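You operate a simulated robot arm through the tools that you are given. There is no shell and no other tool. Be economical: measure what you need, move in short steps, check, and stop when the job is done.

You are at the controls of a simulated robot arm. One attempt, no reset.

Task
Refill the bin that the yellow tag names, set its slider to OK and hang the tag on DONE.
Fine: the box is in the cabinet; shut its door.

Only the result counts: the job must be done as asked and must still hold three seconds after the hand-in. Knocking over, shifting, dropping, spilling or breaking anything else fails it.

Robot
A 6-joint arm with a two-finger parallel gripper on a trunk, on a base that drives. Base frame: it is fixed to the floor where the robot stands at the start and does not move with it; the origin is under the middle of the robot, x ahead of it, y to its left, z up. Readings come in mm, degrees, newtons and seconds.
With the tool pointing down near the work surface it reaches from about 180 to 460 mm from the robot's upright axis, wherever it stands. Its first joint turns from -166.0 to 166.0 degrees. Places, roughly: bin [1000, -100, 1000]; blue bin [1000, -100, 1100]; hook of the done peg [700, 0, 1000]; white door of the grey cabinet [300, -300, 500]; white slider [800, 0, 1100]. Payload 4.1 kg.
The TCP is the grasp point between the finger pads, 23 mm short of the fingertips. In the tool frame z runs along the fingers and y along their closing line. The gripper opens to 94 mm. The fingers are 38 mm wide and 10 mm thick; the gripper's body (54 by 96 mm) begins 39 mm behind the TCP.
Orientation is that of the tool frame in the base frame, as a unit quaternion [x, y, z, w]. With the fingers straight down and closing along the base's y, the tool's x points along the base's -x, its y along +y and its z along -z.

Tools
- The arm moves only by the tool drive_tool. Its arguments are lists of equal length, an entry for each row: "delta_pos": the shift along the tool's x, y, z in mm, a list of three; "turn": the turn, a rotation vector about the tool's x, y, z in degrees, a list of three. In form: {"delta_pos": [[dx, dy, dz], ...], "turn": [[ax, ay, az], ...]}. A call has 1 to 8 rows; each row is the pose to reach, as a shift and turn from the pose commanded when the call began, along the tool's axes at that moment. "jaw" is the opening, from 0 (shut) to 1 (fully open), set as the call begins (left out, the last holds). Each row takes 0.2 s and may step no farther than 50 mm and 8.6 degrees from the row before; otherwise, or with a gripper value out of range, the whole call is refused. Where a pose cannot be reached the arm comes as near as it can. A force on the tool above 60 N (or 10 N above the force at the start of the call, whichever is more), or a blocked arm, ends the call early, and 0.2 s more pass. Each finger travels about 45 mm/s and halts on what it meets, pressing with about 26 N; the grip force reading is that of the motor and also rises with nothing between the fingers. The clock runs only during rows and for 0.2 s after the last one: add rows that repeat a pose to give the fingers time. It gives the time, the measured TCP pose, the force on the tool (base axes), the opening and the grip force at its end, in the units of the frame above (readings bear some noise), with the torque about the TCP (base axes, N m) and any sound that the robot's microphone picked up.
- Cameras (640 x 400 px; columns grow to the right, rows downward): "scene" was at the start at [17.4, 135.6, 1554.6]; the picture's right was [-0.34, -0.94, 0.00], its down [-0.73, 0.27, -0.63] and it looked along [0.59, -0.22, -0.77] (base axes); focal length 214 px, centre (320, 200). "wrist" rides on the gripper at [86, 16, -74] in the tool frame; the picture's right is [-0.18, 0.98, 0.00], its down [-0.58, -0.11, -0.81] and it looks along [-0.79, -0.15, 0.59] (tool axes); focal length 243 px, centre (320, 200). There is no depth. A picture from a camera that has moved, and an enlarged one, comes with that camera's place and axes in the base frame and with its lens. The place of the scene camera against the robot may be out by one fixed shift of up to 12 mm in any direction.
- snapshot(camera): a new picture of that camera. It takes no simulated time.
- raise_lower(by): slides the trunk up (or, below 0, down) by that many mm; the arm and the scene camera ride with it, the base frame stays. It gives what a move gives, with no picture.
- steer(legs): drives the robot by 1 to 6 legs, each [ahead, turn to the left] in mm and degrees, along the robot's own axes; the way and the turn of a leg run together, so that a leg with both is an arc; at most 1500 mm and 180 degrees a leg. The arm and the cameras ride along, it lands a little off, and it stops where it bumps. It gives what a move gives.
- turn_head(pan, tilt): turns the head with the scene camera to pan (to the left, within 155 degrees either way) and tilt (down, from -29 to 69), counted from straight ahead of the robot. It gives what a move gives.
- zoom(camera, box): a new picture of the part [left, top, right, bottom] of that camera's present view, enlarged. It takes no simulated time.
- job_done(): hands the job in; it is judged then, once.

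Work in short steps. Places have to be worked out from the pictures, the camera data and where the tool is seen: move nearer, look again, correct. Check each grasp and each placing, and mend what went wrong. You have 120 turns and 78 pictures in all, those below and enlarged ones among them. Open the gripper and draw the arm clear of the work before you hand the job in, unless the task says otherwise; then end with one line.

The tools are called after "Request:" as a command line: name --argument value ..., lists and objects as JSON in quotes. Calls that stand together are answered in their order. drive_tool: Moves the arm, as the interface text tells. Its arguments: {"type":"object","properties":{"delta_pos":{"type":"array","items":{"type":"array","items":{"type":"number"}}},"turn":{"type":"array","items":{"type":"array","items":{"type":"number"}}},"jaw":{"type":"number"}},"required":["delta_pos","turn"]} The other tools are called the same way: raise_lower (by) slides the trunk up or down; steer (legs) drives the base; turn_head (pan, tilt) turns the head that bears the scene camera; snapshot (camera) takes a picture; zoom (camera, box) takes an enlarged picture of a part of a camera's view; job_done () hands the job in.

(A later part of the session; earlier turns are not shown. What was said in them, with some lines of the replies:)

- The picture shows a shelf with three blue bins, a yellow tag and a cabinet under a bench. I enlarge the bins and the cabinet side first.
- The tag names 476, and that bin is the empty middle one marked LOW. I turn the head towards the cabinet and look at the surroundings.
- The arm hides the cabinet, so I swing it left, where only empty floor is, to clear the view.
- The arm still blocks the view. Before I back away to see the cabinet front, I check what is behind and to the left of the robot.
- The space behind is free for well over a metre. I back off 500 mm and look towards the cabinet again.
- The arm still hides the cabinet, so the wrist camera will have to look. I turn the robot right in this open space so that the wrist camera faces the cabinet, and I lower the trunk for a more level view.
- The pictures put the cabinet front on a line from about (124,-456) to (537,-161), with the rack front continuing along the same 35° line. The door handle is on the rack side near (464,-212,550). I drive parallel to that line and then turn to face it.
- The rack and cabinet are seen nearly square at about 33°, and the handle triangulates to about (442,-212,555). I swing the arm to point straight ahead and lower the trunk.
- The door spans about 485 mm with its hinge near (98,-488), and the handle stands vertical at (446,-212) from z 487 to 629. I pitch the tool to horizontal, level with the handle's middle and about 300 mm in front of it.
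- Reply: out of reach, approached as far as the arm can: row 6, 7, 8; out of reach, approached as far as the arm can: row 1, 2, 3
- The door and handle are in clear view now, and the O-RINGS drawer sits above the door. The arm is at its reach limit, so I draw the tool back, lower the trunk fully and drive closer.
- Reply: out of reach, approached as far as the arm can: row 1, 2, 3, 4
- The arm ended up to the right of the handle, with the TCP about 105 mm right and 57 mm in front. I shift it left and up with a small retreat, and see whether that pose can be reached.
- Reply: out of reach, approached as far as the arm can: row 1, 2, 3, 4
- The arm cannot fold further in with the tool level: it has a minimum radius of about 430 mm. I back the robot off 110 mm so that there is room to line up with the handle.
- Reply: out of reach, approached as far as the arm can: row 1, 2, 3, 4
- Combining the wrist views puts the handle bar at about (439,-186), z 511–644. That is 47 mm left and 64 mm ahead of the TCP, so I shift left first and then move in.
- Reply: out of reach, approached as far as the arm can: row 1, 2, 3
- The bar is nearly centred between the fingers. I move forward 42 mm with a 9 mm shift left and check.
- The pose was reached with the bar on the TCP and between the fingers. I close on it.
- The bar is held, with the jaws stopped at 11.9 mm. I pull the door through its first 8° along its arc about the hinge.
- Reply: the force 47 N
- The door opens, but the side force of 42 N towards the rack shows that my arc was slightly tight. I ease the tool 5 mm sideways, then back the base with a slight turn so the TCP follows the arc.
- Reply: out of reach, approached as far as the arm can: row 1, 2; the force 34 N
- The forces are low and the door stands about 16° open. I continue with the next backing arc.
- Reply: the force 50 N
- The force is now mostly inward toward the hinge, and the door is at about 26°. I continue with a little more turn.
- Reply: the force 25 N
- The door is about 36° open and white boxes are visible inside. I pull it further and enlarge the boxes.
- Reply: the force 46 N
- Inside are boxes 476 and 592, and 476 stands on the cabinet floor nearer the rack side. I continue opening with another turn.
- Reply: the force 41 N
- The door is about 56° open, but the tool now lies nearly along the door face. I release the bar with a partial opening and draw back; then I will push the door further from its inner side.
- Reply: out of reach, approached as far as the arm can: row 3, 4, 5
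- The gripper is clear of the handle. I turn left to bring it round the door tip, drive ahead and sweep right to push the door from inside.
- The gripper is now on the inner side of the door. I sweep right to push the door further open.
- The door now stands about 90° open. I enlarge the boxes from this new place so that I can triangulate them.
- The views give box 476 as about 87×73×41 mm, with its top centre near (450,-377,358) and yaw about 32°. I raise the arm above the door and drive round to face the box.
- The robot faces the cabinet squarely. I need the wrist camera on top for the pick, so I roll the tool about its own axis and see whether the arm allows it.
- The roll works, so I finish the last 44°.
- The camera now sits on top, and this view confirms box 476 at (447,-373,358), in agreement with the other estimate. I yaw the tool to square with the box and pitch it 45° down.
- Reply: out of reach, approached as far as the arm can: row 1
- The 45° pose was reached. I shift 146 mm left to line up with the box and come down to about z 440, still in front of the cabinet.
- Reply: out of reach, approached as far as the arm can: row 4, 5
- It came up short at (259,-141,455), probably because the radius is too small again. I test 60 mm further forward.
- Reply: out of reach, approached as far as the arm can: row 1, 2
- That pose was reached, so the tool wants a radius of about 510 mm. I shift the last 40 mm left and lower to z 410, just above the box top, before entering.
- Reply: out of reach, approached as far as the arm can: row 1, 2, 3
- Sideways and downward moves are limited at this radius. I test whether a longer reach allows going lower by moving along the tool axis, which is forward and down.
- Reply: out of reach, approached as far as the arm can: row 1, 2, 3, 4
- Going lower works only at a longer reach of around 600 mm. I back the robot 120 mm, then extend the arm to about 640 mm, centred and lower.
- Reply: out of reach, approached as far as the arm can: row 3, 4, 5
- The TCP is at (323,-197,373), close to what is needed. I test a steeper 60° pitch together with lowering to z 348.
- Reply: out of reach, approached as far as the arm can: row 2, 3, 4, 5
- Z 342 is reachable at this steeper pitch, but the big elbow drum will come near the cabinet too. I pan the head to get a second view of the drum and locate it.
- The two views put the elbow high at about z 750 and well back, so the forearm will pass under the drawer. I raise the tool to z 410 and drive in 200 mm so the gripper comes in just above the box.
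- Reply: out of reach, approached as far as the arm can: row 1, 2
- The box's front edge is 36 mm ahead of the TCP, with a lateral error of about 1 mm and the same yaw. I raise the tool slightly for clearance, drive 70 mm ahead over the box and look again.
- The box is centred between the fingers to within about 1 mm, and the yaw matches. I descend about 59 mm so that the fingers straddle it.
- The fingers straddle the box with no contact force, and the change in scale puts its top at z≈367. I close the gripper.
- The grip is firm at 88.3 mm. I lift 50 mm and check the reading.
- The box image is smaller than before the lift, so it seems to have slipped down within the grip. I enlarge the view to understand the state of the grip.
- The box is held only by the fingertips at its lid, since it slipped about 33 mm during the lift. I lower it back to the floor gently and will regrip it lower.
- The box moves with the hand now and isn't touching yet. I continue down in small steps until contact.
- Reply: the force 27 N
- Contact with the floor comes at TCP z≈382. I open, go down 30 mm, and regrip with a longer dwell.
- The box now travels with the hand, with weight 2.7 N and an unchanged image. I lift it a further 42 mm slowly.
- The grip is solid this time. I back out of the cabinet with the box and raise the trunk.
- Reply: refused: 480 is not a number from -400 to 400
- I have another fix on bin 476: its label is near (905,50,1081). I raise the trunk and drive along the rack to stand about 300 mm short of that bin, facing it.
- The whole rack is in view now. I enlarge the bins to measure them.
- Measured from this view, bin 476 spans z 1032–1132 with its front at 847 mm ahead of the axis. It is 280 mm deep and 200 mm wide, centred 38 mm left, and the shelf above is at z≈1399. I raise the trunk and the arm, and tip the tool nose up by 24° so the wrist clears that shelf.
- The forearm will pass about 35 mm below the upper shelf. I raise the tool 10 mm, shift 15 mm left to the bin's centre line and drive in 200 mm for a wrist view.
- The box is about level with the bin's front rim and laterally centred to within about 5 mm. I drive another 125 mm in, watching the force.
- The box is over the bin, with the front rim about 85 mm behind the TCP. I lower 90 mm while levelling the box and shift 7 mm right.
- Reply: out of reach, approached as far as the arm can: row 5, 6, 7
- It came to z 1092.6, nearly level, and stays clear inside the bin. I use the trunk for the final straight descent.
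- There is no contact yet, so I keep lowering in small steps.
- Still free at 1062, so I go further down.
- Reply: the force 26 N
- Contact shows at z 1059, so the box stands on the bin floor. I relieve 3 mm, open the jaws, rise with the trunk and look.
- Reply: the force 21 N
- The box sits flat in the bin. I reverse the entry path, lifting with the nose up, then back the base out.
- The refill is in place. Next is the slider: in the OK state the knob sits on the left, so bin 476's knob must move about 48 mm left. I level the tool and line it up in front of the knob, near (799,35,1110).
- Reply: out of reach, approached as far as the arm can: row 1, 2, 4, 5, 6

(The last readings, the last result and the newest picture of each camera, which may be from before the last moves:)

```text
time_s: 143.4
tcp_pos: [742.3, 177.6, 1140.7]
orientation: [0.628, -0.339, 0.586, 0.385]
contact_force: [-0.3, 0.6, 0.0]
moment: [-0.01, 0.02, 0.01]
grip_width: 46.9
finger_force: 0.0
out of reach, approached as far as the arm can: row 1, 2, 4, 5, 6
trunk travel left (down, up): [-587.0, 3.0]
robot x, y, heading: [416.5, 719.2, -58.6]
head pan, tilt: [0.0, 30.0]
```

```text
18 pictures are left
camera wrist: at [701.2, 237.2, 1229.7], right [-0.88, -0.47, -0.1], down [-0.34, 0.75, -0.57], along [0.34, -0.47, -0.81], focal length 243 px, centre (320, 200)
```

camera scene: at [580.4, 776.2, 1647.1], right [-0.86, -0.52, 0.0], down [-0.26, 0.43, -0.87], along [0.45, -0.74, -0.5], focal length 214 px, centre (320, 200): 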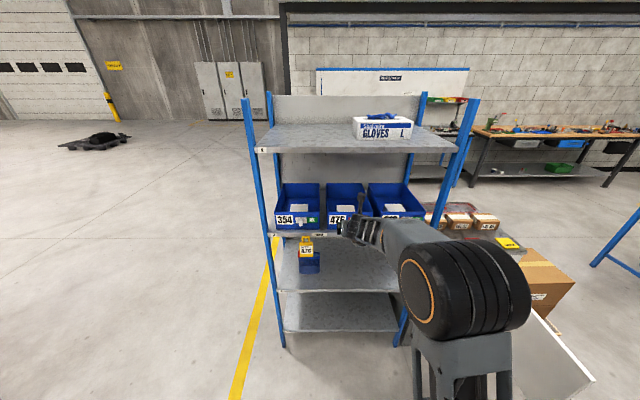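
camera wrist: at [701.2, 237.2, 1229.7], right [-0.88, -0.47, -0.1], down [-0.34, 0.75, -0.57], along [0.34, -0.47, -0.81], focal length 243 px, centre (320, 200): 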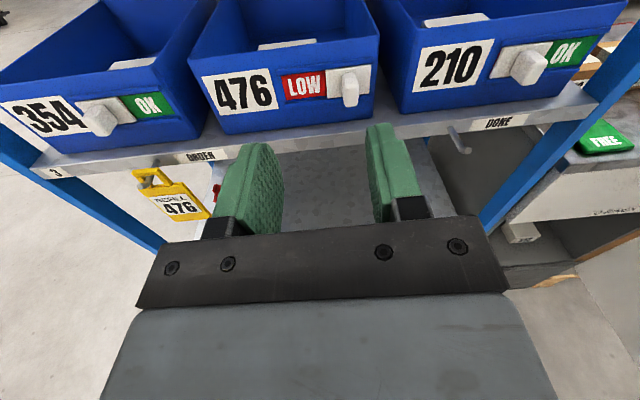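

The wrist view shows the knob clearly at about (790,39,1099), with the DONE peg and the tag also in sight. I lower the trunk 42 mm, turn slightly right and approach.

Request:
raise_lower --by -42

Request:
steer --legs '[[0, -1.6], [85, 0]]'

Request:
drive_tool --delta_pos '[[0, 0, 0], [0, 0, 0]]' --turn '[[3, 0, 5], [3, 0, 5]]'

Request:
snapshot --camera "wrist"

```text
time_s: 144.2
tcp_pos: [742.7, 177.6, 1098.9]
orientation: [0.628, -0.338, 0.586, 0.384]
contact_force: [0.7, -0.5, 0.0]
moment: [0.02, 0.02, -0.02]
grip_width: 47.3
finger_force: 0.1
trunk travel left (down, up): [-545.0, 45.0]
robot x, y, heading: [414.1, 718.6, -58.7]
head pan, tilt: [0.0, 30.0]
```

```text
time_s: 145.7
tcp_pos: [771.3, 94.1, 1098.8]
orientation: [0.624, -0.348, 0.579, 0.394]
contact_force: [0.6, -1.4, -0.2]
moment: [0.02, 0.0, 0.03]
grip_width: 47.0
finger_force: 0.0
trunk travel left (down, up): [-545.0, 45.0]
robot x, y, heading: [458.3, 645.8, -60.5]
head pan, tilt: [0.0, 30.0]
```

```text
time_s: 146.3
tcp_pos: [770.2, 93.7, 1099.4]
orientation: [0.624, -0.348, 0.579, 0.393]
contact_force: [-0.4, -0.2, 0.0]
moment: [-0.01, -0.03, 0.02]
grip_width: 47.0
finger_force: 0.0
out of reach, approached as far as the arm can: row 1, 2
trunk travel left (down, up): [-545.0, 45.0]
robot x, y, heading: [460.0, 643.6, -60.3]
head pan, tilt: [0.0, 30.0]
```

```text
17 pictures are left
camera wrist: at [730.0, 153.9, 1187.8], right [-0.89, -0.44, -0.1], down [-0.31, 0.76, -0.57], along [0.33, -0.48, -0.81], focal length 243 px, centre (320, 200)
```

wrist: 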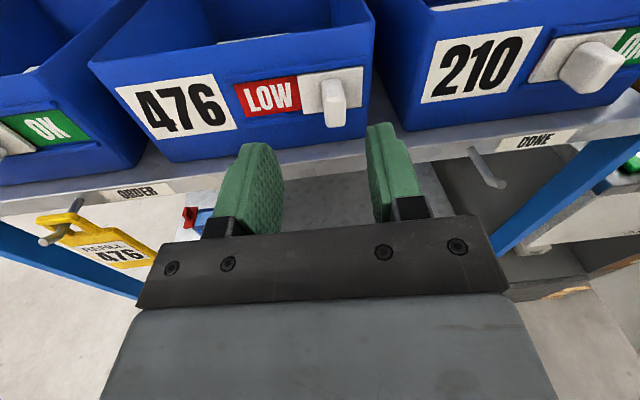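

The knob is about 10 mm right and 60 mm ahead of the TCP. I move the open fingers forward to straddle it.

Request:
drive_tool --delta_pos '[[0, 8, 18], [0, 8, 36], [0, 8, 54], [0, 8, 54]]' --turn '[[0, 0, 0], [0, 0, 0], [0, 0, 0], [0, 0, 0]]'

Request:
snapshot --camera "wrist"

```text
time_s: 147.3
tcp_pos: [788.5, 42.2, 1098.4]
orientation: [0.623, -0.348, 0.577, 0.396]
contact_force: [0.5, 0.2, 0.0]
moment: [0.01, 0.02, -0.03]
grip_width: 46.9
finger_force: 0.2
trunk travel left (down, up): [-545.0, 45.0]
robot x, y, heading: [456.5, 642.7, -60.5]
head pan, tilt: [0.0, 30.0]
```

```text
16 pictures are left
camera wrist: at [748.9, 103.1, 1186.9], right [-0.89, -0.44, -0.09], down [-0.31, 0.76, -0.57], along [0.32, -0.48, -0.81], focal length 243 px, centre (320, 200)
```

wrist: 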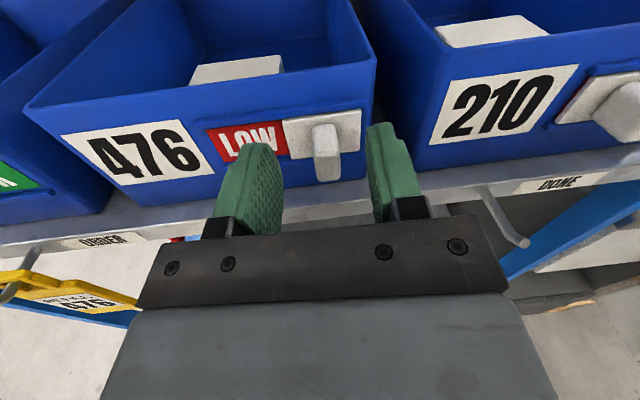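

The knob is between the fingers. I close on it.

Request:
drive_tool --delta_pos '[[0, 0, 2], [0, 0, 2], [0, 0, 2], [0, 0, 2], [0, 0, 2]]' --turn '[[0, 0, 0], [0, 0, 0], [0, 0, 0], [0, 0, 0], [0, 0, 0]]' --jaw 0

```text
time_s: 148.5
tcp_pos: [789.1, 41.7, 1099.3]
orientation: [0.623, -0.348, 0.578, 0.395]
contact_force: [0.3, 0.2, 0.5]
moment: [-0.03, 0.01, -0.01]
grip_width: 0.2
finger_force: 26.4
trunk travel left (down, up): [-545.0, 45.0]
robot x, y, heading: [460.1, 641.9, -60.7]
head pan, tilt: [0.0, 30.0]
```

The jaws closed on nothing, so I look where the knob lies.

Request:
zoom --camera "wrist" --box '[220, 90, 420, 230]'

```text
2.86 times, centred on (320, 160) of wrist
camera zoom: at [749.0, 101.6, 1187.3], right [-0.89, -0.44, -0.09], down [-0.31, 0.76, -0.57], along [0.32, -0.48, -0.81], focal length 693 px, centre (320, 314)
```

zoom: 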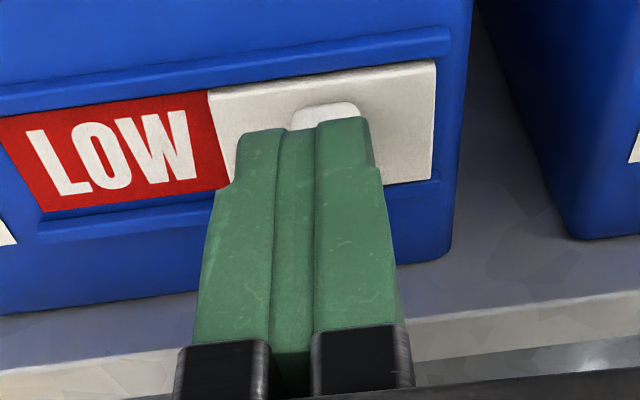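

Combining views, the knob tip is at about (799,16,1080): lower and deeper than I thought. I open the jaws, lower 18 mm by trunk and move 24 mm forward.

Request:
drive_tool --delta_pos '[[0, 0, 0], [0, 0, 0], [0, 0, 0], [0, 0, 0]]' --turn '[[0, 0, 0], [0, 0, 0], [0, 0, 0], [0, 0, 0]]' --jaw 0.5

Request:
raise_lower --by -18

Request:
drive_tool --delta_pos '[[0, 2, 8], [0, 2, 16], [0, 2, 23], [0, 2, 23]]' --turn '[[0, 0, 0], [0, 0, 0], [0, 0, 0], [0, 0, 0]]'

Request:
drive_tool --delta_pos '[[0, 0, 0], [0, 0, 0], [0, 0, 0], [0, 0, 0], [0, 0, 0]]' --turn '[[0, 0, 0], [0, 0, 0], [0, 0, 0], [0, 0, 0], [0, 0, 0]]' --jaw 0

```text
time_s: 149.5
tcp_pos: [788.3, 41.2, 1099.0]
orientation: [0.623, -0.348, 0.578, 0.396]
contact_force: [0.0, -1.1, 0.3]
moment: [0.01, 0.0, 0.03]
grip_width: 47.2
finger_force: 0.1
trunk travel left (down, up): [-545.0, 45.0]
robot x, y, heading: [455.4, 647.0, -60.5]
head pan, tilt: [0.0, 30.0]
```

```text
time_s: 150.1
tcp_pos: [788.2, 41.2, 1079.1]
orientation: [0.623, -0.349, 0.578, 0.396]
contact_force: [0.4, 1.1, -0.3]
moment: [0.0, -0.02, 0.01]
grip_width: 46.8
finger_force: 0.0
trunk travel left (down, up): [-527.0, 63.0]
robot x, y, heading: [456.6, 648.9, -60.7]
head pan, tilt: [0.0, 30.0]
```

```text
time_s: 151.1
tcp_pos: [796.2, 20.2, 1079.0]
orientation: [0.623, -0.348, 0.577, 0.396]
contact_force: [0.4, 0.5, 0.0]
moment: [-0.01, -0.01, 0.03]
grip_width: 46.9
finger_force: 0.1
trunk travel left (down, up): [-527.0, 63.0]
robot x, y, heading: [457.4, 647.7, -60.4]
head pan, tilt: [0.0, 30.0]
```

```text
time_s: 152.3
tcp_pos: [797.9, 19.8, 1079.0]
orientation: [0.624, -0.348, 0.577, 0.396]
contact_force: [3.4, 0.5, 0.4]
moment: [0.62, -1.03, 0.95]
grip_width: 18.9
finger_force: 44.3
trunk travel left (down, up): [-527.0, 63.0]
robot x, y, heading: [458.2, 642.2, -60.2]
head pan, tilt: [0.0, 30.0]
```

The knob is gripped at 18.9 mm. I slide it left along the bin front.

Request:
drive_tool --delta_pos '[[0, -8, -0.6], [0, -16, -1.2], [0, -24, -1.8], [0, -32, -2.4], [0, -40, -3], [0, -45, -3.4]]' --turn '[[0, 0, 0], [0, 0, 0], [0, 0, 0], [0, 0, 0], [0, 0, 0], [0, 0, 0]]'

Request:
snapshot --camera "wrist"

```text
time_s: 153.7
tcp_pos: [835.3, 42.9, 1079.5]
orientation: [0.621, -0.347, 0.581, 0.396]
contact_force: [1.7, -3.2, 23.8]
moment: [0.86, -0.66, 0.94]
grip_width: 18.9
finger_force: 44.5
trunk travel left (down, up): [-527.0, 63.0]
robot x, y, heading: [462.3, 642.9, -60.7]
head pan, tilt: [0.0, 30.0]
```

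```text
14 pictures are left
camera wrist: at [795.3, 104.5, 1168.1], right [-0.89, -0.44, -0.1], down [-0.31, 0.75, -0.58], along [0.33, -0.49, -0.81], focal length 243 px, centre (320, 200)
```

wrist: 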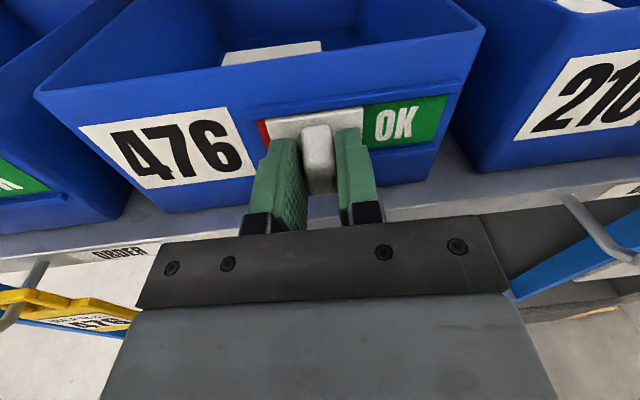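

OK shows now, with a thin red strip left. I relieve the vertical force and push about 6 mm more to the stop.

Request:
drive_tool --delta_pos '[[3.5, 0, 0], [3.7, -3, -0.2], [4, -6, -0.4], [4, -7, -0.5]]' --turn '[[0, 0, 0], [0, 0, 0], [0, 0, 0], [0, 0, 0]]'

Request:
zoom --camera "wrist" --box '[230, 70, 460, 230]'

```text
time_s: 154.7
tcp_pos: [840.8, 46.1, 1079.3]
orientation: [0.622, -0.349, 0.578, 0.396]
contact_force: [0.8, -7.5, 17.0]
moment: [0.77, -0.73, 0.86]
grip_width: 19.0
finger_force: 44.8
trunk travel left (down, up): [-527.0, 63.0]
robot x, y, heading: [458.8, 648.3, -60.5]
head pan, tilt: [0.0, 30.0]
```

```text
2.50 times, centred on (345, 150) of wrist
camera zoom: at [800.5, 107.0, 1168.5], right [-0.89, -0.44, -0.09], down [-0.31, 0.76, -0.57], along [0.32, -0.48, -0.81], focal length 606 px, centre (258, 325)
```

zoom: 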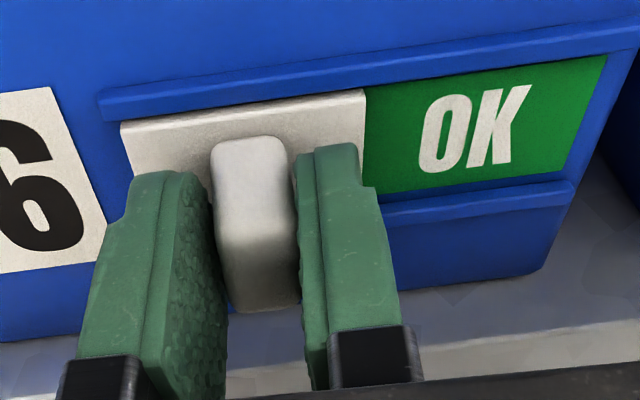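

The red strip is fully covered. I nudge 3 mm more against the stop, then release and draw back.

Request:
drive_tool --delta_pos '[[1, -3, -0.2]]' --turn '[[0, 0, 0]]'

Request:
drive_tool --delta_pos '[[0, 0, 0], [0, 0, 0], [0, 0, 0], [0, 0, 0]]' --turn '[[0, 0, 0], [0, 0, 0], [0, 0, 0], [0, 0, 0]]' --jaw 0.5

Request:
steer --legs '[[-170, 0]]'

Request:
snapshot --camera "wrist"

```text
time_s: 155.1
tcp_pos: [840.3, 47.6, 1079.4]
orientation: [0.622, -0.35, 0.578, 0.395]
contact_force: [-10.3, -6.7, 9.7]
moment: [-0.52, -1.52, 0.66]
grip_width: 18.7
finger_force: 45.1
trunk travel left (down, up): [-527.0, 63.0]
robot x, y, heading: [456.7, 648.7, -60.8]
head pan, tilt: [0.0, 30.0]
```

```text
time_s: 156.1
tcp_pos: [843.8, 47.9, 1080.9]
orientation: [0.624, -0.348, 0.577, 0.396]
contact_force: [0.0, 0.6, -0.7]
moment: [-0.03, -0.01, 0.02]
grip_width: 47.0
finger_force: 0.1
trunk travel left (down, up): [-527.0, 63.0]
robot x, y, heading: [458.5, 645.1, -60.3]
head pan, tilt: [0.0, 30.0]
```

```text
time_s: 157.6
tcp_pos: [759.2, 200.1, 1081.6]
orientation: [0.623, -0.348, 0.578, 0.395]
contact_force: [0.3, 0.6, 0.6]
moment: [0.01, 0.06, -0.01]
grip_width: 47.1
finger_force: 0.2
trunk travel left (down, up): [-527.0, 63.0]
robot x, y, heading: [369.0, 797.7, -60.4]
head pan, tilt: [0.0, 30.0]
```

```text
12 pictures are left
camera wrist: at [719.8, 261.3, 1169.3], right [-0.89, -0.44, -0.09], down [-0.32, 0.76, -0.57], along [0.33, -0.48, -0.81], focal length 243 px, centre (320, 200)
```

wrist: 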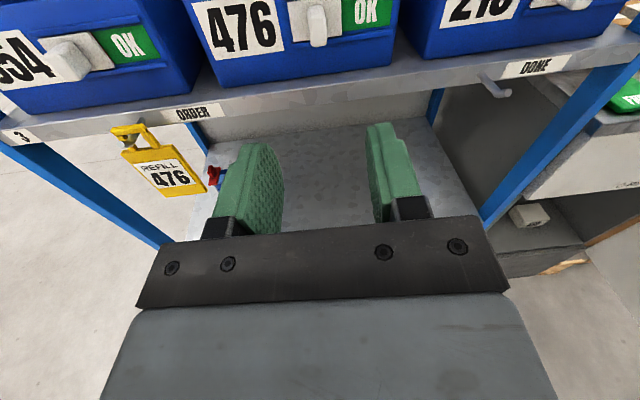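

The knob reached its stop and the slider shows OK. By triangulation the DONE peg runs from its root at (689,-72,999) to its tip at (666,-23,1012), and the ORDER peg tip is near (1000,186,1020). I lower the trunk and move the base 195 mm along the rack to stand before the tag.

Request:
steer --legs '[[0, 90], [195, 0], [0, -88.6]]'

Request:
raise_lower --by -95

Request:
drive_tool --delta_pos '[[0, 0, 0]]' --turn '[[0, 0, 5]]' --jaw 1

Request:
snapshot --camera "wrist"

```text
time_s: 166.6
tcp_pos: [951.0, 306.5, 1081.6]
orientation: [0.631, -0.334, 0.587, 0.382]
contact_force: [0.1, -0.1, -0.6]
moment: [0.01, -0.01, -0.01]
grip_width: 47.0
finger_force: 0.0
trunk travel left (down, up): [-527.0, 63.0]
robot x, y, heading: [539.3, 885.7, -57.8]
head pan, tilt: [0.0, 30.0]
```

```text
time_s: 167.9
tcp_pos: [951.2, 306.8, 985.7]
orientation: [0.631, -0.334, 0.586, 0.383]
contact_force: [-0.1, 0.3, 0.4]
moment: [0.01, 0.01, -0.01]
grip_width: 47.2
finger_force: 0.1
trunk travel left (down, up): [-432.0, 158.0]
robot x, y, heading: [541.5, 888.9, -57.7]
head pan, tilt: [0.0, 30.0]
```

```text
time_s: 168.3
tcp_pos: [951.1, 305.8, 984.4]
orientation: [0.615, -0.362, 0.603, 0.357]
contact_force: [-0.3, -0.1, 0.8]
moment: [-0.01, -0.01, 0.0]
grip_width: 81.9
finger_force: 0.1
trunk travel left (down, up): [-432.0, 158.0]
robot x, y, heading: [539.7, 882.6, -57.9]
head pan, tilt: [0.0, 30.0]
```

```text
11 pictures are left
camera wrist: at [902.2, 361.7, 1073.2], right [-0.86, -0.47, -0.18], down [-0.3, 0.77, -0.57], along [0.41, -0.43, -0.8], focal length 243 px, centre (320, 200)
```

wrist: 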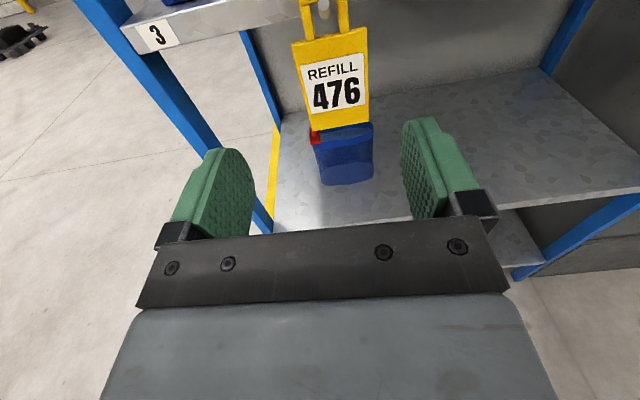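

The ORDER peg tip refines to (1011,184,1012), which makes DONE minus ORDER ≈ (-345,-206,0). The tag body is about 65 mm wide, centred near (1012,181,957). I lower the trunk, approach with the base and look.

Request:
raise_lower --by -27

Request:
steer --legs '[[80, 0]]'

Request:
drive_tool --delta_pos '[[0, 5, 0], [0, 11, 0], [0, 11, 0]]' --turn '[[0, 0, 0], [0, 0, 0], [0, 0, 0]]' --jaw 1

Request:
snapshot --camera "wrist"

```text
time_s: 169.0
tcp_pos: [952.4, 307.0, 958.1]
orientation: [0.616, -0.361, 0.603, 0.356]
contact_force: [0.0, 0.0, 0.0]
moment: [-0.01, -0.01, 0.02]
grip_width: 94.0
finger_force: 0.0
trunk travel left (down, up): [-405.0, 185.0]
robot x, y, heading: [541.0, 888.8, -57.7]
head pan, tilt: [0.0, 30.0]
```

```text
time_s: 170.1
tcp_pos: [992.5, 240.6, 958.2]
orientation: [0.616, -0.361, 0.603, 0.356]
contact_force: [0.4, 0.4, 0.0]
moment: [0.01, 0.0, -0.02]
grip_width: 94.3
finger_force: 0.0
trunk travel left (down, up): [-405.0, 185.0]
robot x, y, heading: [582.4, 822.0, -58.1]
head pan, tilt: [0.0, 30.0]
```

```text
time_s: 170.9
tcp_pos: [983.4, 234.6, 957.6]
orientation: [0.616, -0.362, 0.601, 0.359]
contact_force: [0.0, -0.4, 0.0]
moment: [-0.02, 0.0, -0.03]
grip_width: 93.8
finger_force: 0.1
trunk travel left (down, up): [-405.0, 185.0]
robot x, y, heading: [583.7, 820.4, -57.8]
head pan, tilt: [0.0, 30.0]
```

```text
10 pictures are left
camera wrist: at [935.2, 290.2, 1046.0], right [-0.86, -0.47, -0.18], down [-0.3, 0.77, -0.57], along [0.4, -0.44, -0.81], focal length 243 px, centre (320, 200)
```

wrist: 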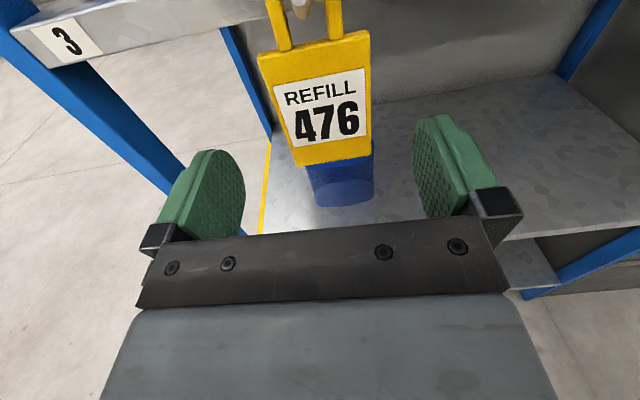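

The tag is 73 mm wide and 90 mm tall, centred near (1029,155,933), leaning 10° and hanging near the root of the peg. I lower 25 mm and drive 80 mm ahead so the open fingers straddle it.

Request:
raise_lower --by -25

Request:
steer --legs '[[80, 0]]'

Request:
snapshot --camera "wrist"

```text
time_s: 171.6
tcp_pos: [984.4, 234.1, 933.0]
orientation: [0.615, -0.362, 0.602, 0.359]
contact_force: [1.2, 0.1, 0.4]
moment: [-0.01, 0.02, -0.01]
grip_width: 94.2
finger_force: 0.0
trunk travel left (down, up): [-380.0, 210.0]
robot x, y, heading: [583.4, 823.0, -57.7]
head pan, tilt: [0.0, 30.0]
```

```text
time_s: 172.6
tcp_pos: [1027.5, 166.8, 932.4]
orientation: [0.616, -0.361, 0.602, 0.358]
contact_force: [-0.2, -0.7, -0.2]
moment: [-0.02, -0.01, 0.0]
grip_width: 94.2
finger_force: 0.1
trunk travel left (down, up): [-380.0, 210.0]
robot x, y, heading: [626.0, 753.3, -58.1]
head pan, tilt: [0.0, 30.0]
```

```text
9 pictures are left
camera wrist: at [978.5, 221.6, 1021.0], right [-0.86, -0.47, -0.18], down [-0.3, 0.77, -0.57], along [0.4, -0.44, -0.81], focal length 243 px, centre (320, 200)
```

wrist: 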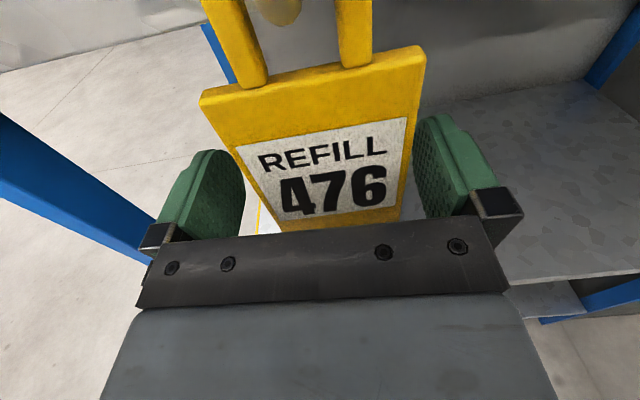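

The tag stands centred between the fingers. I close on its side edges.

Request:
drive_tool --delta_pos '[[0, 0, 0], [0, 0, 0], [0, 0, 0], [0, 0, 0], [0, 0, 0]]' --turn '[[0, 0, 0], [0, 0, 0], [0, 0, 0], [0, 0, 0], [0, 0, 0]]' --jaw 0

```text
time_s: 173.8
tcp_pos: [1026.6, 167.1, 932.5]
orientation: [0.616, -0.362, 0.601, 0.358]
contact_force: [-0.6, -1.3, 0.0]
moment: [0.02, -0.1, 0.0]
grip_width: 62.7
finger_force: 26.3
trunk travel left (down, up): [-380.0, 210.0]
robot x, y, heading: [626.6, 752.0, -57.9]
head pan, tilt: [0.0, 30.0]
```

The tag is gripped at 62.7 mm. I lift it 8 mm and draw it outward along the peg, with its slight rise.

Request:
drive_tool --delta_pos '[[4, 0, 0], [8, 0, 0], [10, 0, -9], [12, 0, -18], [15, 0, -30], [16, 0, -45], [16, 0, -60]]' --turn '[[0, 0, 0], [0, 0, 0], [0, 0, 0], [0, 0, 0], [0, 0, 0], [0, 0, 0], [0, 0, 0]]'

Request:
snapshot --camera "wrist"

```text
time_s: 175.4
tcp_pos: [996.7, 219.6, 952.5]
orientation: [0.615, -0.362, 0.601, 0.36]
contact_force: [-0.1, 0.2, -0.1]
moment: [-0.01, -0.01, -0.02]
grip_width: 62.8
finger_force: 26.2
trunk travel left (down, up): [-380.0, 210.0]
robot x, y, heading: [624.4, 750.7, -57.7]
head pan, tilt: [0.0, 30.0]
```

```text
8 pictures are left
camera wrist: at [948.5, 275.9, 1039.1], right [-0.87, -0.47, -0.18], down [-0.3, 0.77, -0.57], along [0.4, -0.44, -0.81], focal length 243 px, centre (320, 200)
```

wrist: 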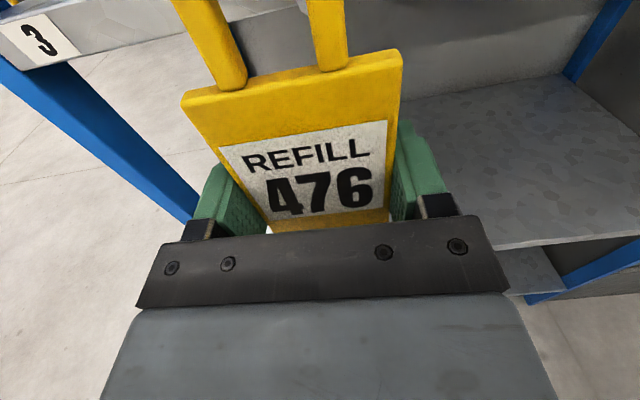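

The tag is off the ORDER peg and held level, with its hole 20 mm wide and centred on the jaws. I back away and drive along the rack to a point in front of the DONE peg.

Request:
steer --legs '[[-150, 0], [0, -106.9], [417.6, 0], [0, 106.9]]'

Request:
raise_lower --by 60

```text
time_s: 187.9
tcp_pos: [472.6, 227.7, 951.3]
orientation: [0.602, -0.385, 0.586, 0.383]
contact_force: [0.2, 0.0, -0.2]
moment: [0.01, 0.03, -0.01]
grip_width: 62.8
finger_force: 25.8
trunk travel left (down, up): [-380.0, 210.0]
robot x, y, heading: [140.9, 783.8, -62.3]
head pan, tilt: [0.0, 30.0]
```

```text
time_s: 188.9
tcp_pos: [472.4, 227.7, 1012.1]
orientation: [0.602, -0.385, 0.587, 0.382]
contact_force: [-0.7, 0.2, 0.1]
moment: [-0.04, -0.03, 0.02]
grip_width: 62.7
finger_force: 25.8
trunk travel left (down, up): [-440.0, 150.0]
robot x, y, heading: [142.6, 787.5, -62.1]
head pan, tilt: [0.0, 30.0]
```

The base turned to -62°, so I correct it by 4° and drive ahead 165 mm to the checking point.

Request:
steer --legs '[[0, 4], [165, 0]]'

Request:
snapshot --camera "wrist"

```text
time_s: 190.8
tcp_pos: [602.0, 108.9, 1010.7]
orientation: [0.616, -0.363, 0.599, 0.36]
contact_force: [0.5, 0.7, -0.5]
moment: [0.02, 0.02, -0.03]
grip_width: 62.9
finger_force: 25.8
trunk travel left (down, up): [-440.0, 150.0]
robot x, y, heading: [227.8, 639.7, -58.1]
head pan, tilt: [0.0, 30.0]
```

```text
7 pictures are left
camera wrist: at [554.0, 164.9, 1099.0], right [-0.87, -0.47, -0.18], down [-0.3, 0.77, -0.57], along [0.4, -0.44, -0.81], focal length 243 px, centre (320, 200)
```

wrist: 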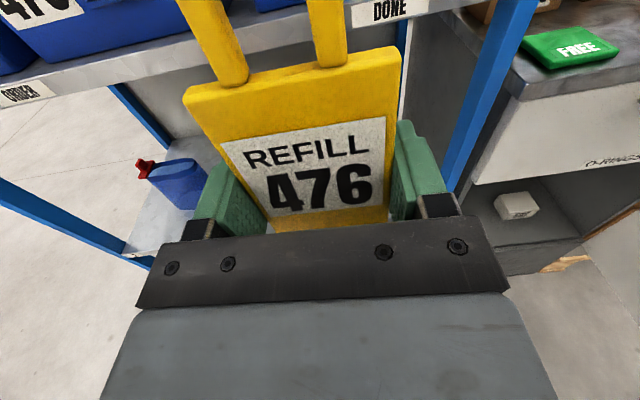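

By calculation the peg tip lies exactly behind the right bar in this view. I shift the hand 25 mm right to see it between the bars.

Request:
drive_tool --delta_pos '[[0, 13, 0], [0, 25, 0], [0, 25, 0]]' --turn '[[0, 0, 0], [0, 0, 0], [0, 0, 0]]'

Request:
zoom --camera "wrist" --box '[200, 0, 400, 125]'

```text
time_s: 191.6
tcp_pos: [590.5, 102.7, 1014.7]
orientation: [0.616, -0.364, 0.595, 0.367]
contact_force: [0.6, 0.4, -0.4]
moment: [0.01, 0.0, 0.01]
grip_width: 62.5
finger_force: 25.7
out of reach, approached as far as the arm can: row 1, 2, 3
trunk travel left (down, up): [-440.0, 150.0]
robot x, y, heading: [231.6, 637.9, -58.0]
head pan, tilt: [0.0, 30.0]
```

```text
3.20 times, centred on (300, 62) of wrist
camera zoom: at [544.3, 159.2, 1102.6], right [-0.87, -0.46, -0.17], down [-0.3, 0.77, -0.56], along [0.39, -0.44, -0.81], focal length 776 px, centre (384, 640)
```

zoom: 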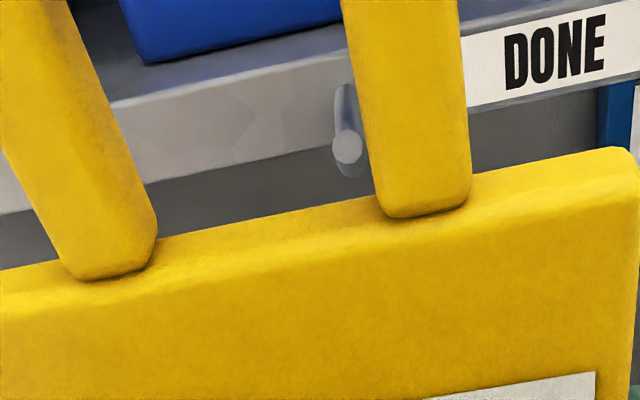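

The peg tip appears exactly where predicted, so the position (666,-23,1012) is confirmed. I lower the hand to z 945 to bring the hole level with the tip, then drive 100 mm ahead and read the position.

Request:
raise_lower --by -70

Request:
steer --legs '[[95, 0]]'

```text
time_s: 192.7
tcp_pos: [590.6, 103.5, 943.6]
orientation: [0.617, -0.363, 0.595, 0.366]
contact_force: [0.3, 0.1, -0.5]
moment: [0.0, -0.02, -0.02]
grip_width: 62.7
finger_force: 26.1
trunk travel left (down, up): [-370.0, 220.0]
robot x, y, heading: [229.5, 640.0, -58.1]
head pan, tilt: [0.0, 30.0]
```

```text
time_s: 193.8
tcp_pos: [640.3, 23.0, 944.5]
orientation: [0.616, -0.363, 0.596, 0.366]
contact_force: [-0.7, 0.2, -0.3]
moment: [0.01, -0.01, 0.0]
grip_width: 62.7
finger_force: 25.4
trunk travel left (down, up): [-370.0, 220.0]
robot x, y, heading: [278.6, 560.8, -58.4]
head pan, tilt: [0.0, 30.0]
```

The tip is now 52 mm ahead and within 2 mm laterally of the hole's centre. I push straight forward with the arm along the tool axis.

Request:
drive_tool --delta_pos '[[0, -1, 12], [0, -1, 24], [0, -1, 36], [0, -1, 48], [0, -1, 58], [0, -1, 66], [0, -1, 72]]' --turn '[[0, 0, 0], [0, 0, 0], [0, 0, 0], [0, 0, 0], [0, 0, 0], [0, 0, 0], [0, 0, 0]]'

Request:
snapshot --camera "wrist"

```text
time_s: 195.4
tcp_pos: [673.8, -40.4, 943.9]
orientation: [0.616, -0.364, 0.595, 0.367]
contact_force: [-0.2, 0.4, 0.5]
moment: [0.0, -0.01, 0.02]
grip_width: 62.9
finger_force: 26.0
trunk travel left (down, up): [-370.0, 220.0]
robot x, y, heading: [276.6, 561.4, -58.4]
head pan, tilt: [0.0, 30.0]
```

```text
5 pictures are left
camera wrist: at [628.2, 15.5, 1031.5], right [-0.87, -0.46, -0.17], down [-0.3, 0.77, -0.56], along [0.39, -0.44, -0.81], focal length 243 px, centre (320, 200)
```

wrist: 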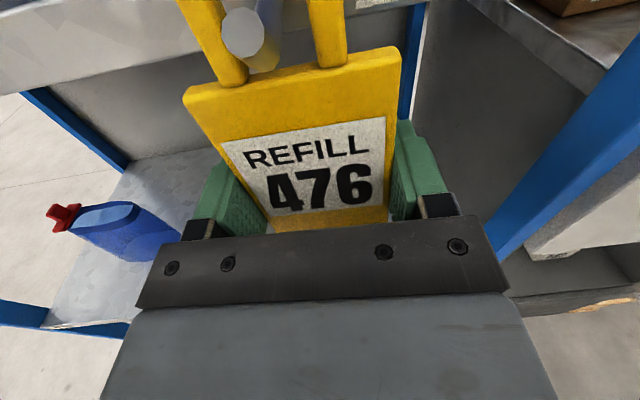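

The peg tip is through the hole, standing in front of the bars, and there is no contact force. I push 10 mm further and lower until the loop rests on the peg.

Request:
drive_tool --delta_pos '[[0, 0, 5], [0, 0, 10], [0, 0, 10]]' --turn '[[0, 0, 0], [0, 0, 0], [0, 0, 0]]'

Request:
raise_lower --by -9

Request:
raise_lower --by -3

```text
time_s: 196.2
tcp_pos: [679.6, -51.1, 941.3]
orientation: [0.616, -0.364, 0.595, 0.367]
contact_force: [-0.1, -0.7, -0.3]
moment: [-0.05, -0.05, -0.01]
grip_width: 62.5
finger_force: 26.0
trunk travel left (down, up): [-370.0, 220.0]
robot x, y, heading: [282.2, 558.0, -58.1]
head pan, tilt: [0.0, 30.0]
```

```text
time_s: 196.8
tcp_pos: [678.9, -49.3, 933.2]
orientation: [0.616, -0.364, 0.595, 0.367]
contact_force: [0.3, 0.4, -0.4]
moment: [-0.05, 0.01, 0.04]
grip_width: 62.6
finger_force: 26.4
trunk travel left (down, up): [-361.0, 229.0]
robot x, y, heading: [281.6, 561.2, -58.0]
head pan, tilt: [0.0, 30.0]
```

```text
time_s: 197.3
tcp_pos: [679.0, -50.7, 933.3]
orientation: [0.615, -0.362, 0.597, 0.367]
contact_force: [1.4, -2.3, 9.5]
moment: [0.28, 0.08, -0.02]
grip_width: 62.9
finger_force: 25.9
trunk travel left (down, up): [-358.0, 232.0]
robot x, y, heading: [280.8, 562.0, -58.2]
head pan, tilt: [0.0, 30.0]
```

The loop now rests on the peg with 9.5 N upward. I open the fingers and look.

Request:
drive_tool --delta_pos '[[1.5, 0, 0], [1.5, 0, 0], [1.5, 0, 0], [1.5, 0, 0], [1.5, 0, 0]]' --turn '[[0, 0, 0], [0, 0, 0], [0, 0, 0], [0, 0, 0], [0, 0, 0]]' --jaw 1

Request:
drive_tool --delta_pos '[[0, 0, -15], [0, 0, -30], [0, 0, -45], [0, 0, -60], [0, 0, -60]]' --turn '[[0, 0, 0], [0, 0, 0], [0, 0, 0], [0, 0, 0], [0, 0, 0]]'

Request:
steer --legs '[[-120, 0]]'

Request:
snapshot --camera "wrist"

```text
time_s: 198.5
tcp_pos: [678.8, -49.7, 932.0]
orientation: [0.616, -0.363, 0.596, 0.366]
contact_force: [0.7, -0.2, 0.2]
moment: [-0.01, 0.01, 0.0]
grip_width: 93.9
finger_force: 0.1
trunk travel left (down, up): [-358.0, 232.0]
robot x, y, heading: [281.6, 565.0, -58.2]
head pan, tilt: [0.0, 30.0]
```

```text
time_s: 199.7
tcp_pos: [651.7, 3.2, 933.9]
orientation: [0.616, -0.363, 0.595, 0.366]
contact_force: [-0.1, 0.0, -0.7]
moment: [-0.04, 0.01, -0.01]
grip_width: 94.1
finger_force: 0.0
trunk travel left (down, up): [-358.0, 232.0]
robot x, y, heading: [281.9, 558.8, -58.1]
head pan, tilt: [0.0, 30.0]
```

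```text
time_s: 201.0
tcp_pos: [586.5, 108.2, 934.0]
orientation: [0.616, -0.363, 0.595, 0.366]
contact_force: [-0.8, 0.9, 0.2]
moment: [0.02, 0.0, 0.02]
grip_width: 94.1
finger_force: 0.1
trunk travel left (down, up): [-358.0, 232.0]
robot x, y, heading: [217.5, 668.0, -58.2]
head pan, tilt: [0.0, 30.0]
```

```text
4 pictures are left
camera wrist: at [540.1, 163.8, 1022.0], right [-0.87, -0.46, -0.17], down [-0.3, 0.77, -0.56], along [0.39, -0.44, -0.81], focal length 243 px, centre (320, 200)
```

wrist: 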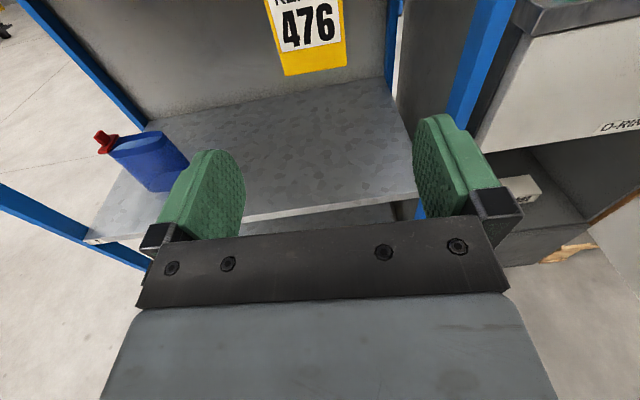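

The tag hangs on the DONE peg. Last comes the door, which stands about 81° open with its tip near (-86,-18). I reverse to its outer side, with the arm held high and the jaws shut.

Request:
drive_tool --delta_pos '[[0, 0, 0], [0, 0, 0], [0, 0, 0], [0, 0, 0], [0, 0, 0], [0, 0, 0]]' --turn '[[0, 0, 0], [0, 0, 0], [0, 0, 0], [0, 0, 0], [0, 0, 0], [0, 0, 0]]' --jaw 0

Request:
steer --legs '[[0, 87.9], [-1118, 0], [0, -47.7]]'

```text
time_s: 202.4
tcp_pos: [586.7, 107.3, 932.3]
orientation: [0.616, -0.364, 0.595, 0.367]
contact_force: [0.2, 0.1, -0.1]
moment: [-0.01, -0.02, 0.0]
grip_width: 0.0
finger_force: 25.6
trunk travel left (down, up): [-358.0, 232.0]
robot x, y, heading: [221.8, 669.6, -57.8]
head pan, tilt: [0.0, 30.0]
```

```text
time_s: 214.1
tcp_pos: [-158.1, -94.7, 934.1]
orientation: [0.701, -0.143, 0.682, 0.152]
contact_force: [0.7, -0.2, 0.7]
moment: [-0.02, -0.02, -0.02]
grip_width: 0.0
finger_force: 26.0
trunk travel left (down, up): [-358.0, 232.0]
robot x, y, heading: [-796.1, 117.4, -20.2]
head pan, tilt: [0.0, 30.0]
```

The hand is about 100 mm west of the door face. I turn 2° left, lower the hand to z≈576 and take a picture to check the door's position.

Request:
steer --legs '[[0, 2]]'

Request:
raise_lower --by -355

Request:
snapshot --camera "scene"

```text
time_s: 214.9
tcp_pos: [-150.4, -72.1, 934.6]
orientation: [0.703, -0.131, 0.685, 0.141]
contact_force: [-0.1, -0.2, 1.8]
moment: [-0.03, 0.02, 0.02]
grip_width: 0.0
finger_force: 26.1
trunk travel left (down, up): [-358.0, 232.0]
robot x, y, heading: [-793.8, 117.8, -18.3]
head pan, tilt: [0.0, 30.0]
```

```text
time_s: 218.4
tcp_pos: [-149.9, -71.9, 578.5]
orientation: [0.703, -0.13, 0.684, 0.14]
contact_force: [-0.3, -0.2, -0.8]
moment: [0.03, 0.01, 0.01]
grip_width: 0.1
finger_force: 26.1
trunk travel left (down, up): [-3.0, 587.0]
robot x, y, heading: [-796.3, 119.6, -18.2]
head pan, tilt: [0.0, 30.0]
```

```text
3 pictures are left
camera scene: at [-705.7, 262.4, 1063.1], right [-0.31, -0.95, 0.0], down [-0.48, 0.16, -0.87], along [0.82, -0.27, -0.5], focal length 214 px, centre (320, 200)
```

scene: 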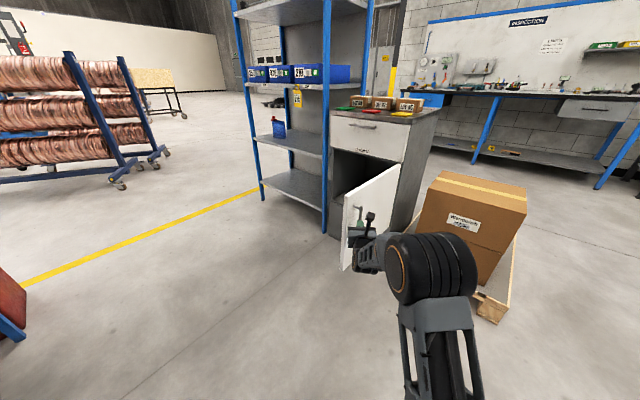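

The hand stands before the outer face, beside the handle. I drive ahead in stages, pushing the door and watching the force.

Request:
steer --legs '[[130, 0]]'

Request:
steer --legs '[[150, 0]]'

```text
time_s: 219.2
tcp_pos: [-124.1, -67.6, 577.4]
orientation: [0.706, -0.119, 0.685, 0.135]
contact_force: [0.1, -0.8, 0.5]
moment: [-0.02, 0.02, 0.0]
grip_width: 0.0
finger_force: 26.7
trunk travel left (down, up): [-3.0, 587.0]
robot x, y, heading: [-771.1, 108.5, -17.5]
head pan, tilt: [0.0, 30.0]
stopped in leg 1: the force on the tool passed its limit at 84 N (the readings are from after the stop); the commanded pose is now the measured one
```

```text
time_s: 220.6
tcp_pos: [18.2, -113.9, 577.6]
orientation: [0.706, -0.12, 0.685, 0.135]
contact_force: [-0.2, -0.1, -0.9]
moment: [-0.01, -0.01, -0.01]
grip_width: 0.0
finger_force: 25.9
trunk travel left (down, up): [-3.0, 587.0]
robot x, y, heading: [-625.2, 65.7, -18.0]
head pan, tilt: [0.0, 30.0]
```

After one bump on the handle the hand moved on freely, so the door has swung ahead of it. I continue in stages.

Request:
steer --legs '[[180, 0]]'

Request:
snapshot --camera "scene"

```text
time_s: 222.1
tcp_pos: [193.7, -165.6, 577.9]
orientation: [0.707, -0.117, 0.685, 0.133]
contact_force: [0.1, 0.2, 0.7]
moment: [0.0, 0.0, 0.0]
grip_width: 0.1
finger_force: 26.2
trunk travel left (down, up): [-3.0, 587.0]
robot x, y, heading: [-453.0, 8.6, -17.1]
head pan, tilt: [0.0, 30.0]
```

```text
2 pictures are left
camera scene: at [-366.2, 154.1, 1063.1], right [-0.3, -0.95, 0.0], down [-0.48, 0.15, -0.87], along [0.83, -0.26, -0.5], focal length 214 px, centre (320, 200)
```

scene: 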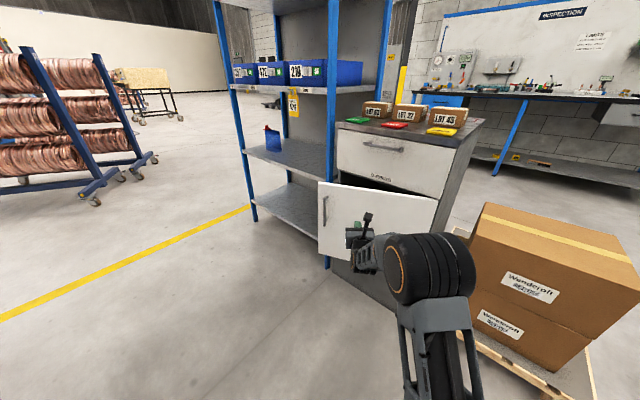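

The door is about half closed and follows the hand. I drive 170 mm more, then finish in small steps.

Request:
steer --legs '[[165, 0]]'

Request:
steer --legs '[[30, 0]]'

```text
time_s: 223.5
tcp_pos: [349.6, -212.2, 576.8]
orientation: [0.707, -0.116, 0.685, 0.132]
contact_force: [-0.4, -0.6, 0.4]
moment: [-0.02, 0.01, 0.0]
grip_width: 0.0
finger_force: 26.1
trunk travel left (down, up): [-3.0, 587.0]
robot x, y, heading: [-293.3, -41.6, -17.1]
head pan, tilt: [0.0, 30.0]
```

```text
time_s: 224.4
tcp_pos: [377.8, -222.5, 578.6]
orientation: [0.707, -0.117, 0.685, 0.133]
contact_force: [0.4, 0.1, -0.5]
moment: [0.0, -0.04, 0.0]
grip_width: 0.0
finger_force: 26.2
trunk travel left (down, up): [-3.0, 587.0]
robot x, y, heading: [-264.6, -48.9, -17.4]
head pan, tilt: [0.0, 30.0]
```

The hand is a few millimetres to centimetres short of the closed plane. I continue in 10 mm steps.

Request:
steer --legs '[[12, 0]]'

Request:
steer --legs '[[10, 0]]'

Request:
steer --legs '[[10, 0]]'

```text
time_s: 225.1
tcp_pos: [390.2, -225.4, 577.6]
orientation: [0.707, -0.117, 0.684, 0.133]
contact_force: [-27.4, 9.5, -1.6]
moment: [-0.1, -0.19, -0.26]
grip_width: 0.0
finger_force: 25.6
trunk travel left (down, up): [-3.0, 587.0]
robot x, y, heading: [-254.9, -52.7, -17.3]
head pan, tilt: [0.0, 30.0]
```

```text
time_s: 225.9
tcp_pos: [390.1, -224.8, 578.2]
orientation: [0.708, -0.116, 0.684, 0.133]
contact_force: [-17.9, 6.4, 7.2]
moment: [-0.14, -0.32, -0.15]
grip_width: 0.0
finger_force: 26.7
trunk travel left (down, up): [-3.0, 587.0]
robot x, y, heading: [-251.5, -52.2, -17.5]
head pan, tilt: [0.0, 30.0]
stopped in leg 1: the force on the tool passed its limit at 81 N (the readings are from after the stop); the commanded pose is now the measured one
```

```text
time_s: 226.6
tcp_pos: [389.5, -225.1, 576.7]
orientation: [0.707, -0.116, 0.684, 0.133]
contact_force: [-19.3, 6.8, 8.1]
moment: [-0.23, -0.26, -0.22]
grip_width: 0.0
finger_force: 26.1
trunk travel left (down, up): [-3.0, 587.0]
robot x, y, heading: [-249.7, -54.5, -17.5]
head pan, tilt: [0.0, 30.0]
stopped in leg 1: the force on the tool passed its limit at 85 N (the readings are from after the stop); the commanded pose is now the measured one
```

There is firm resistance above 80 N, so the door should be against its frame. I back away and check with an enlarged picture.

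Request:
steer --legs '[[-300, 0]]'

Request:
zoom --camera "scene" --box '[220, 30, 480, 280]'

```text
time_s: 228.7
tcp_pos: [95.4, -133.9, 574.5]
orientation: [0.709, -0.117, 0.683, 0.133]
contact_force: [-0.5, 0.0, 0.4]
moment: [0.04, -0.02, -0.01]
grip_width: 0.2
finger_force: 26.6
trunk travel left (down, up): [-3.0, 587.0]
robot x, y, heading: [-545.9, 38.3, -17.1]
head pan, tilt: [0.0, 30.0]
```

```text
1.60 times, centred on (350, 155) of scene
camera zoom: at [-460.6, 183.4, 1063.1], right [-0.3, -0.95, 0.0], down [-0.48, 0.15, -0.87], along [0.83, -0.26, -0.5], focal length 343 px, centre (272, 272)
```

zoom: 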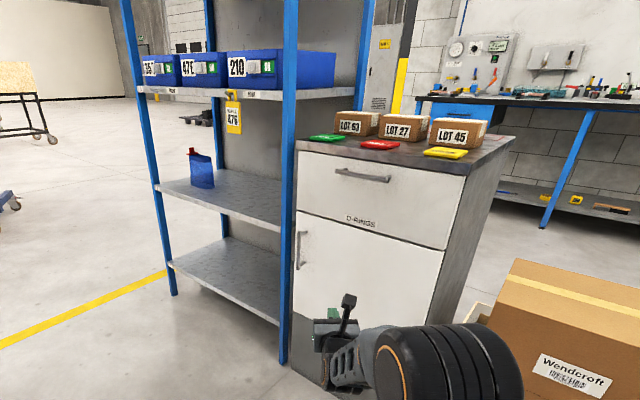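

The door looks flush with the drawer front and the tag hangs on DONE. I open the gripper and use the last picture to check the door gap closely.

Request:
drive_tool --delta_pos '[[0, 0, 0], [0, 0, 0], [0, 0, 0], [0, 0, 0], [0, 0, 0], [0, 0, 0]]' --turn '[[0, 0, 0], [0, 0, 0], [0, 0, 0], [0, 0, 0], [0, 0, 0], [0, 0, 0]]' --jaw 1

Request:
zoom --camera "scene" --box '[300, 60, 420, 240]'

```text
time_s: 230.1
tcp_pos: [96.6, -133.7, 572.8]
orientation: [0.708, -0.118, 0.683, 0.134]
contact_force: [-0.1, -0.3, 0.4]
moment: [-0.02, 0.0, -0.05]
grip_width: 94.0
finger_force: 0.1
trunk travel left (down, up): [-3.0, 587.0]
robot x, y, heading: [-547.7, 37.0, -17.2]
head pan, tilt: [0.0, 30.0]
```

```text
2.22 times, centred on (360, 150) of scene
camera zoom: at [-460.6, 183.4, 1063.1], right [-0.3, -0.95, 0.0], down [-0.48, 0.15, -0.87], along [0.83, -0.26, -0.5], focal length 477 px, centre (231, 311)
```

zoom: 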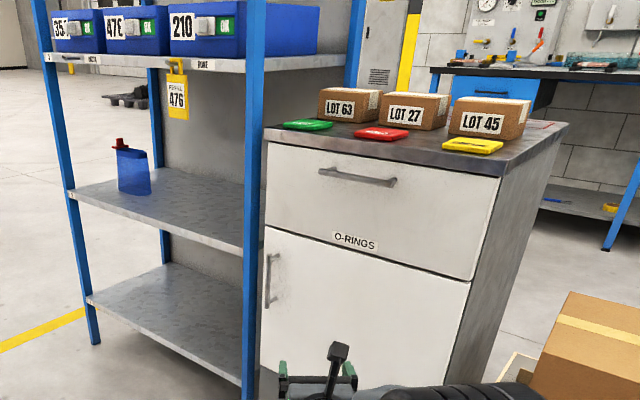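

The door is flush with the drawer front, the tag hangs on DONE, bin 476 holds its box and reads OK, and the gripper is open and clear. I hand the job in.

Request:
job_done

```text
The job is handed in.
```

I put the 476 box in bin 476, set its slider to OK, hung the tag on DONE and shut the cabinet door. The last pictures show the slider, the tag and the door in place. The job is handed in, but no verdict came back.
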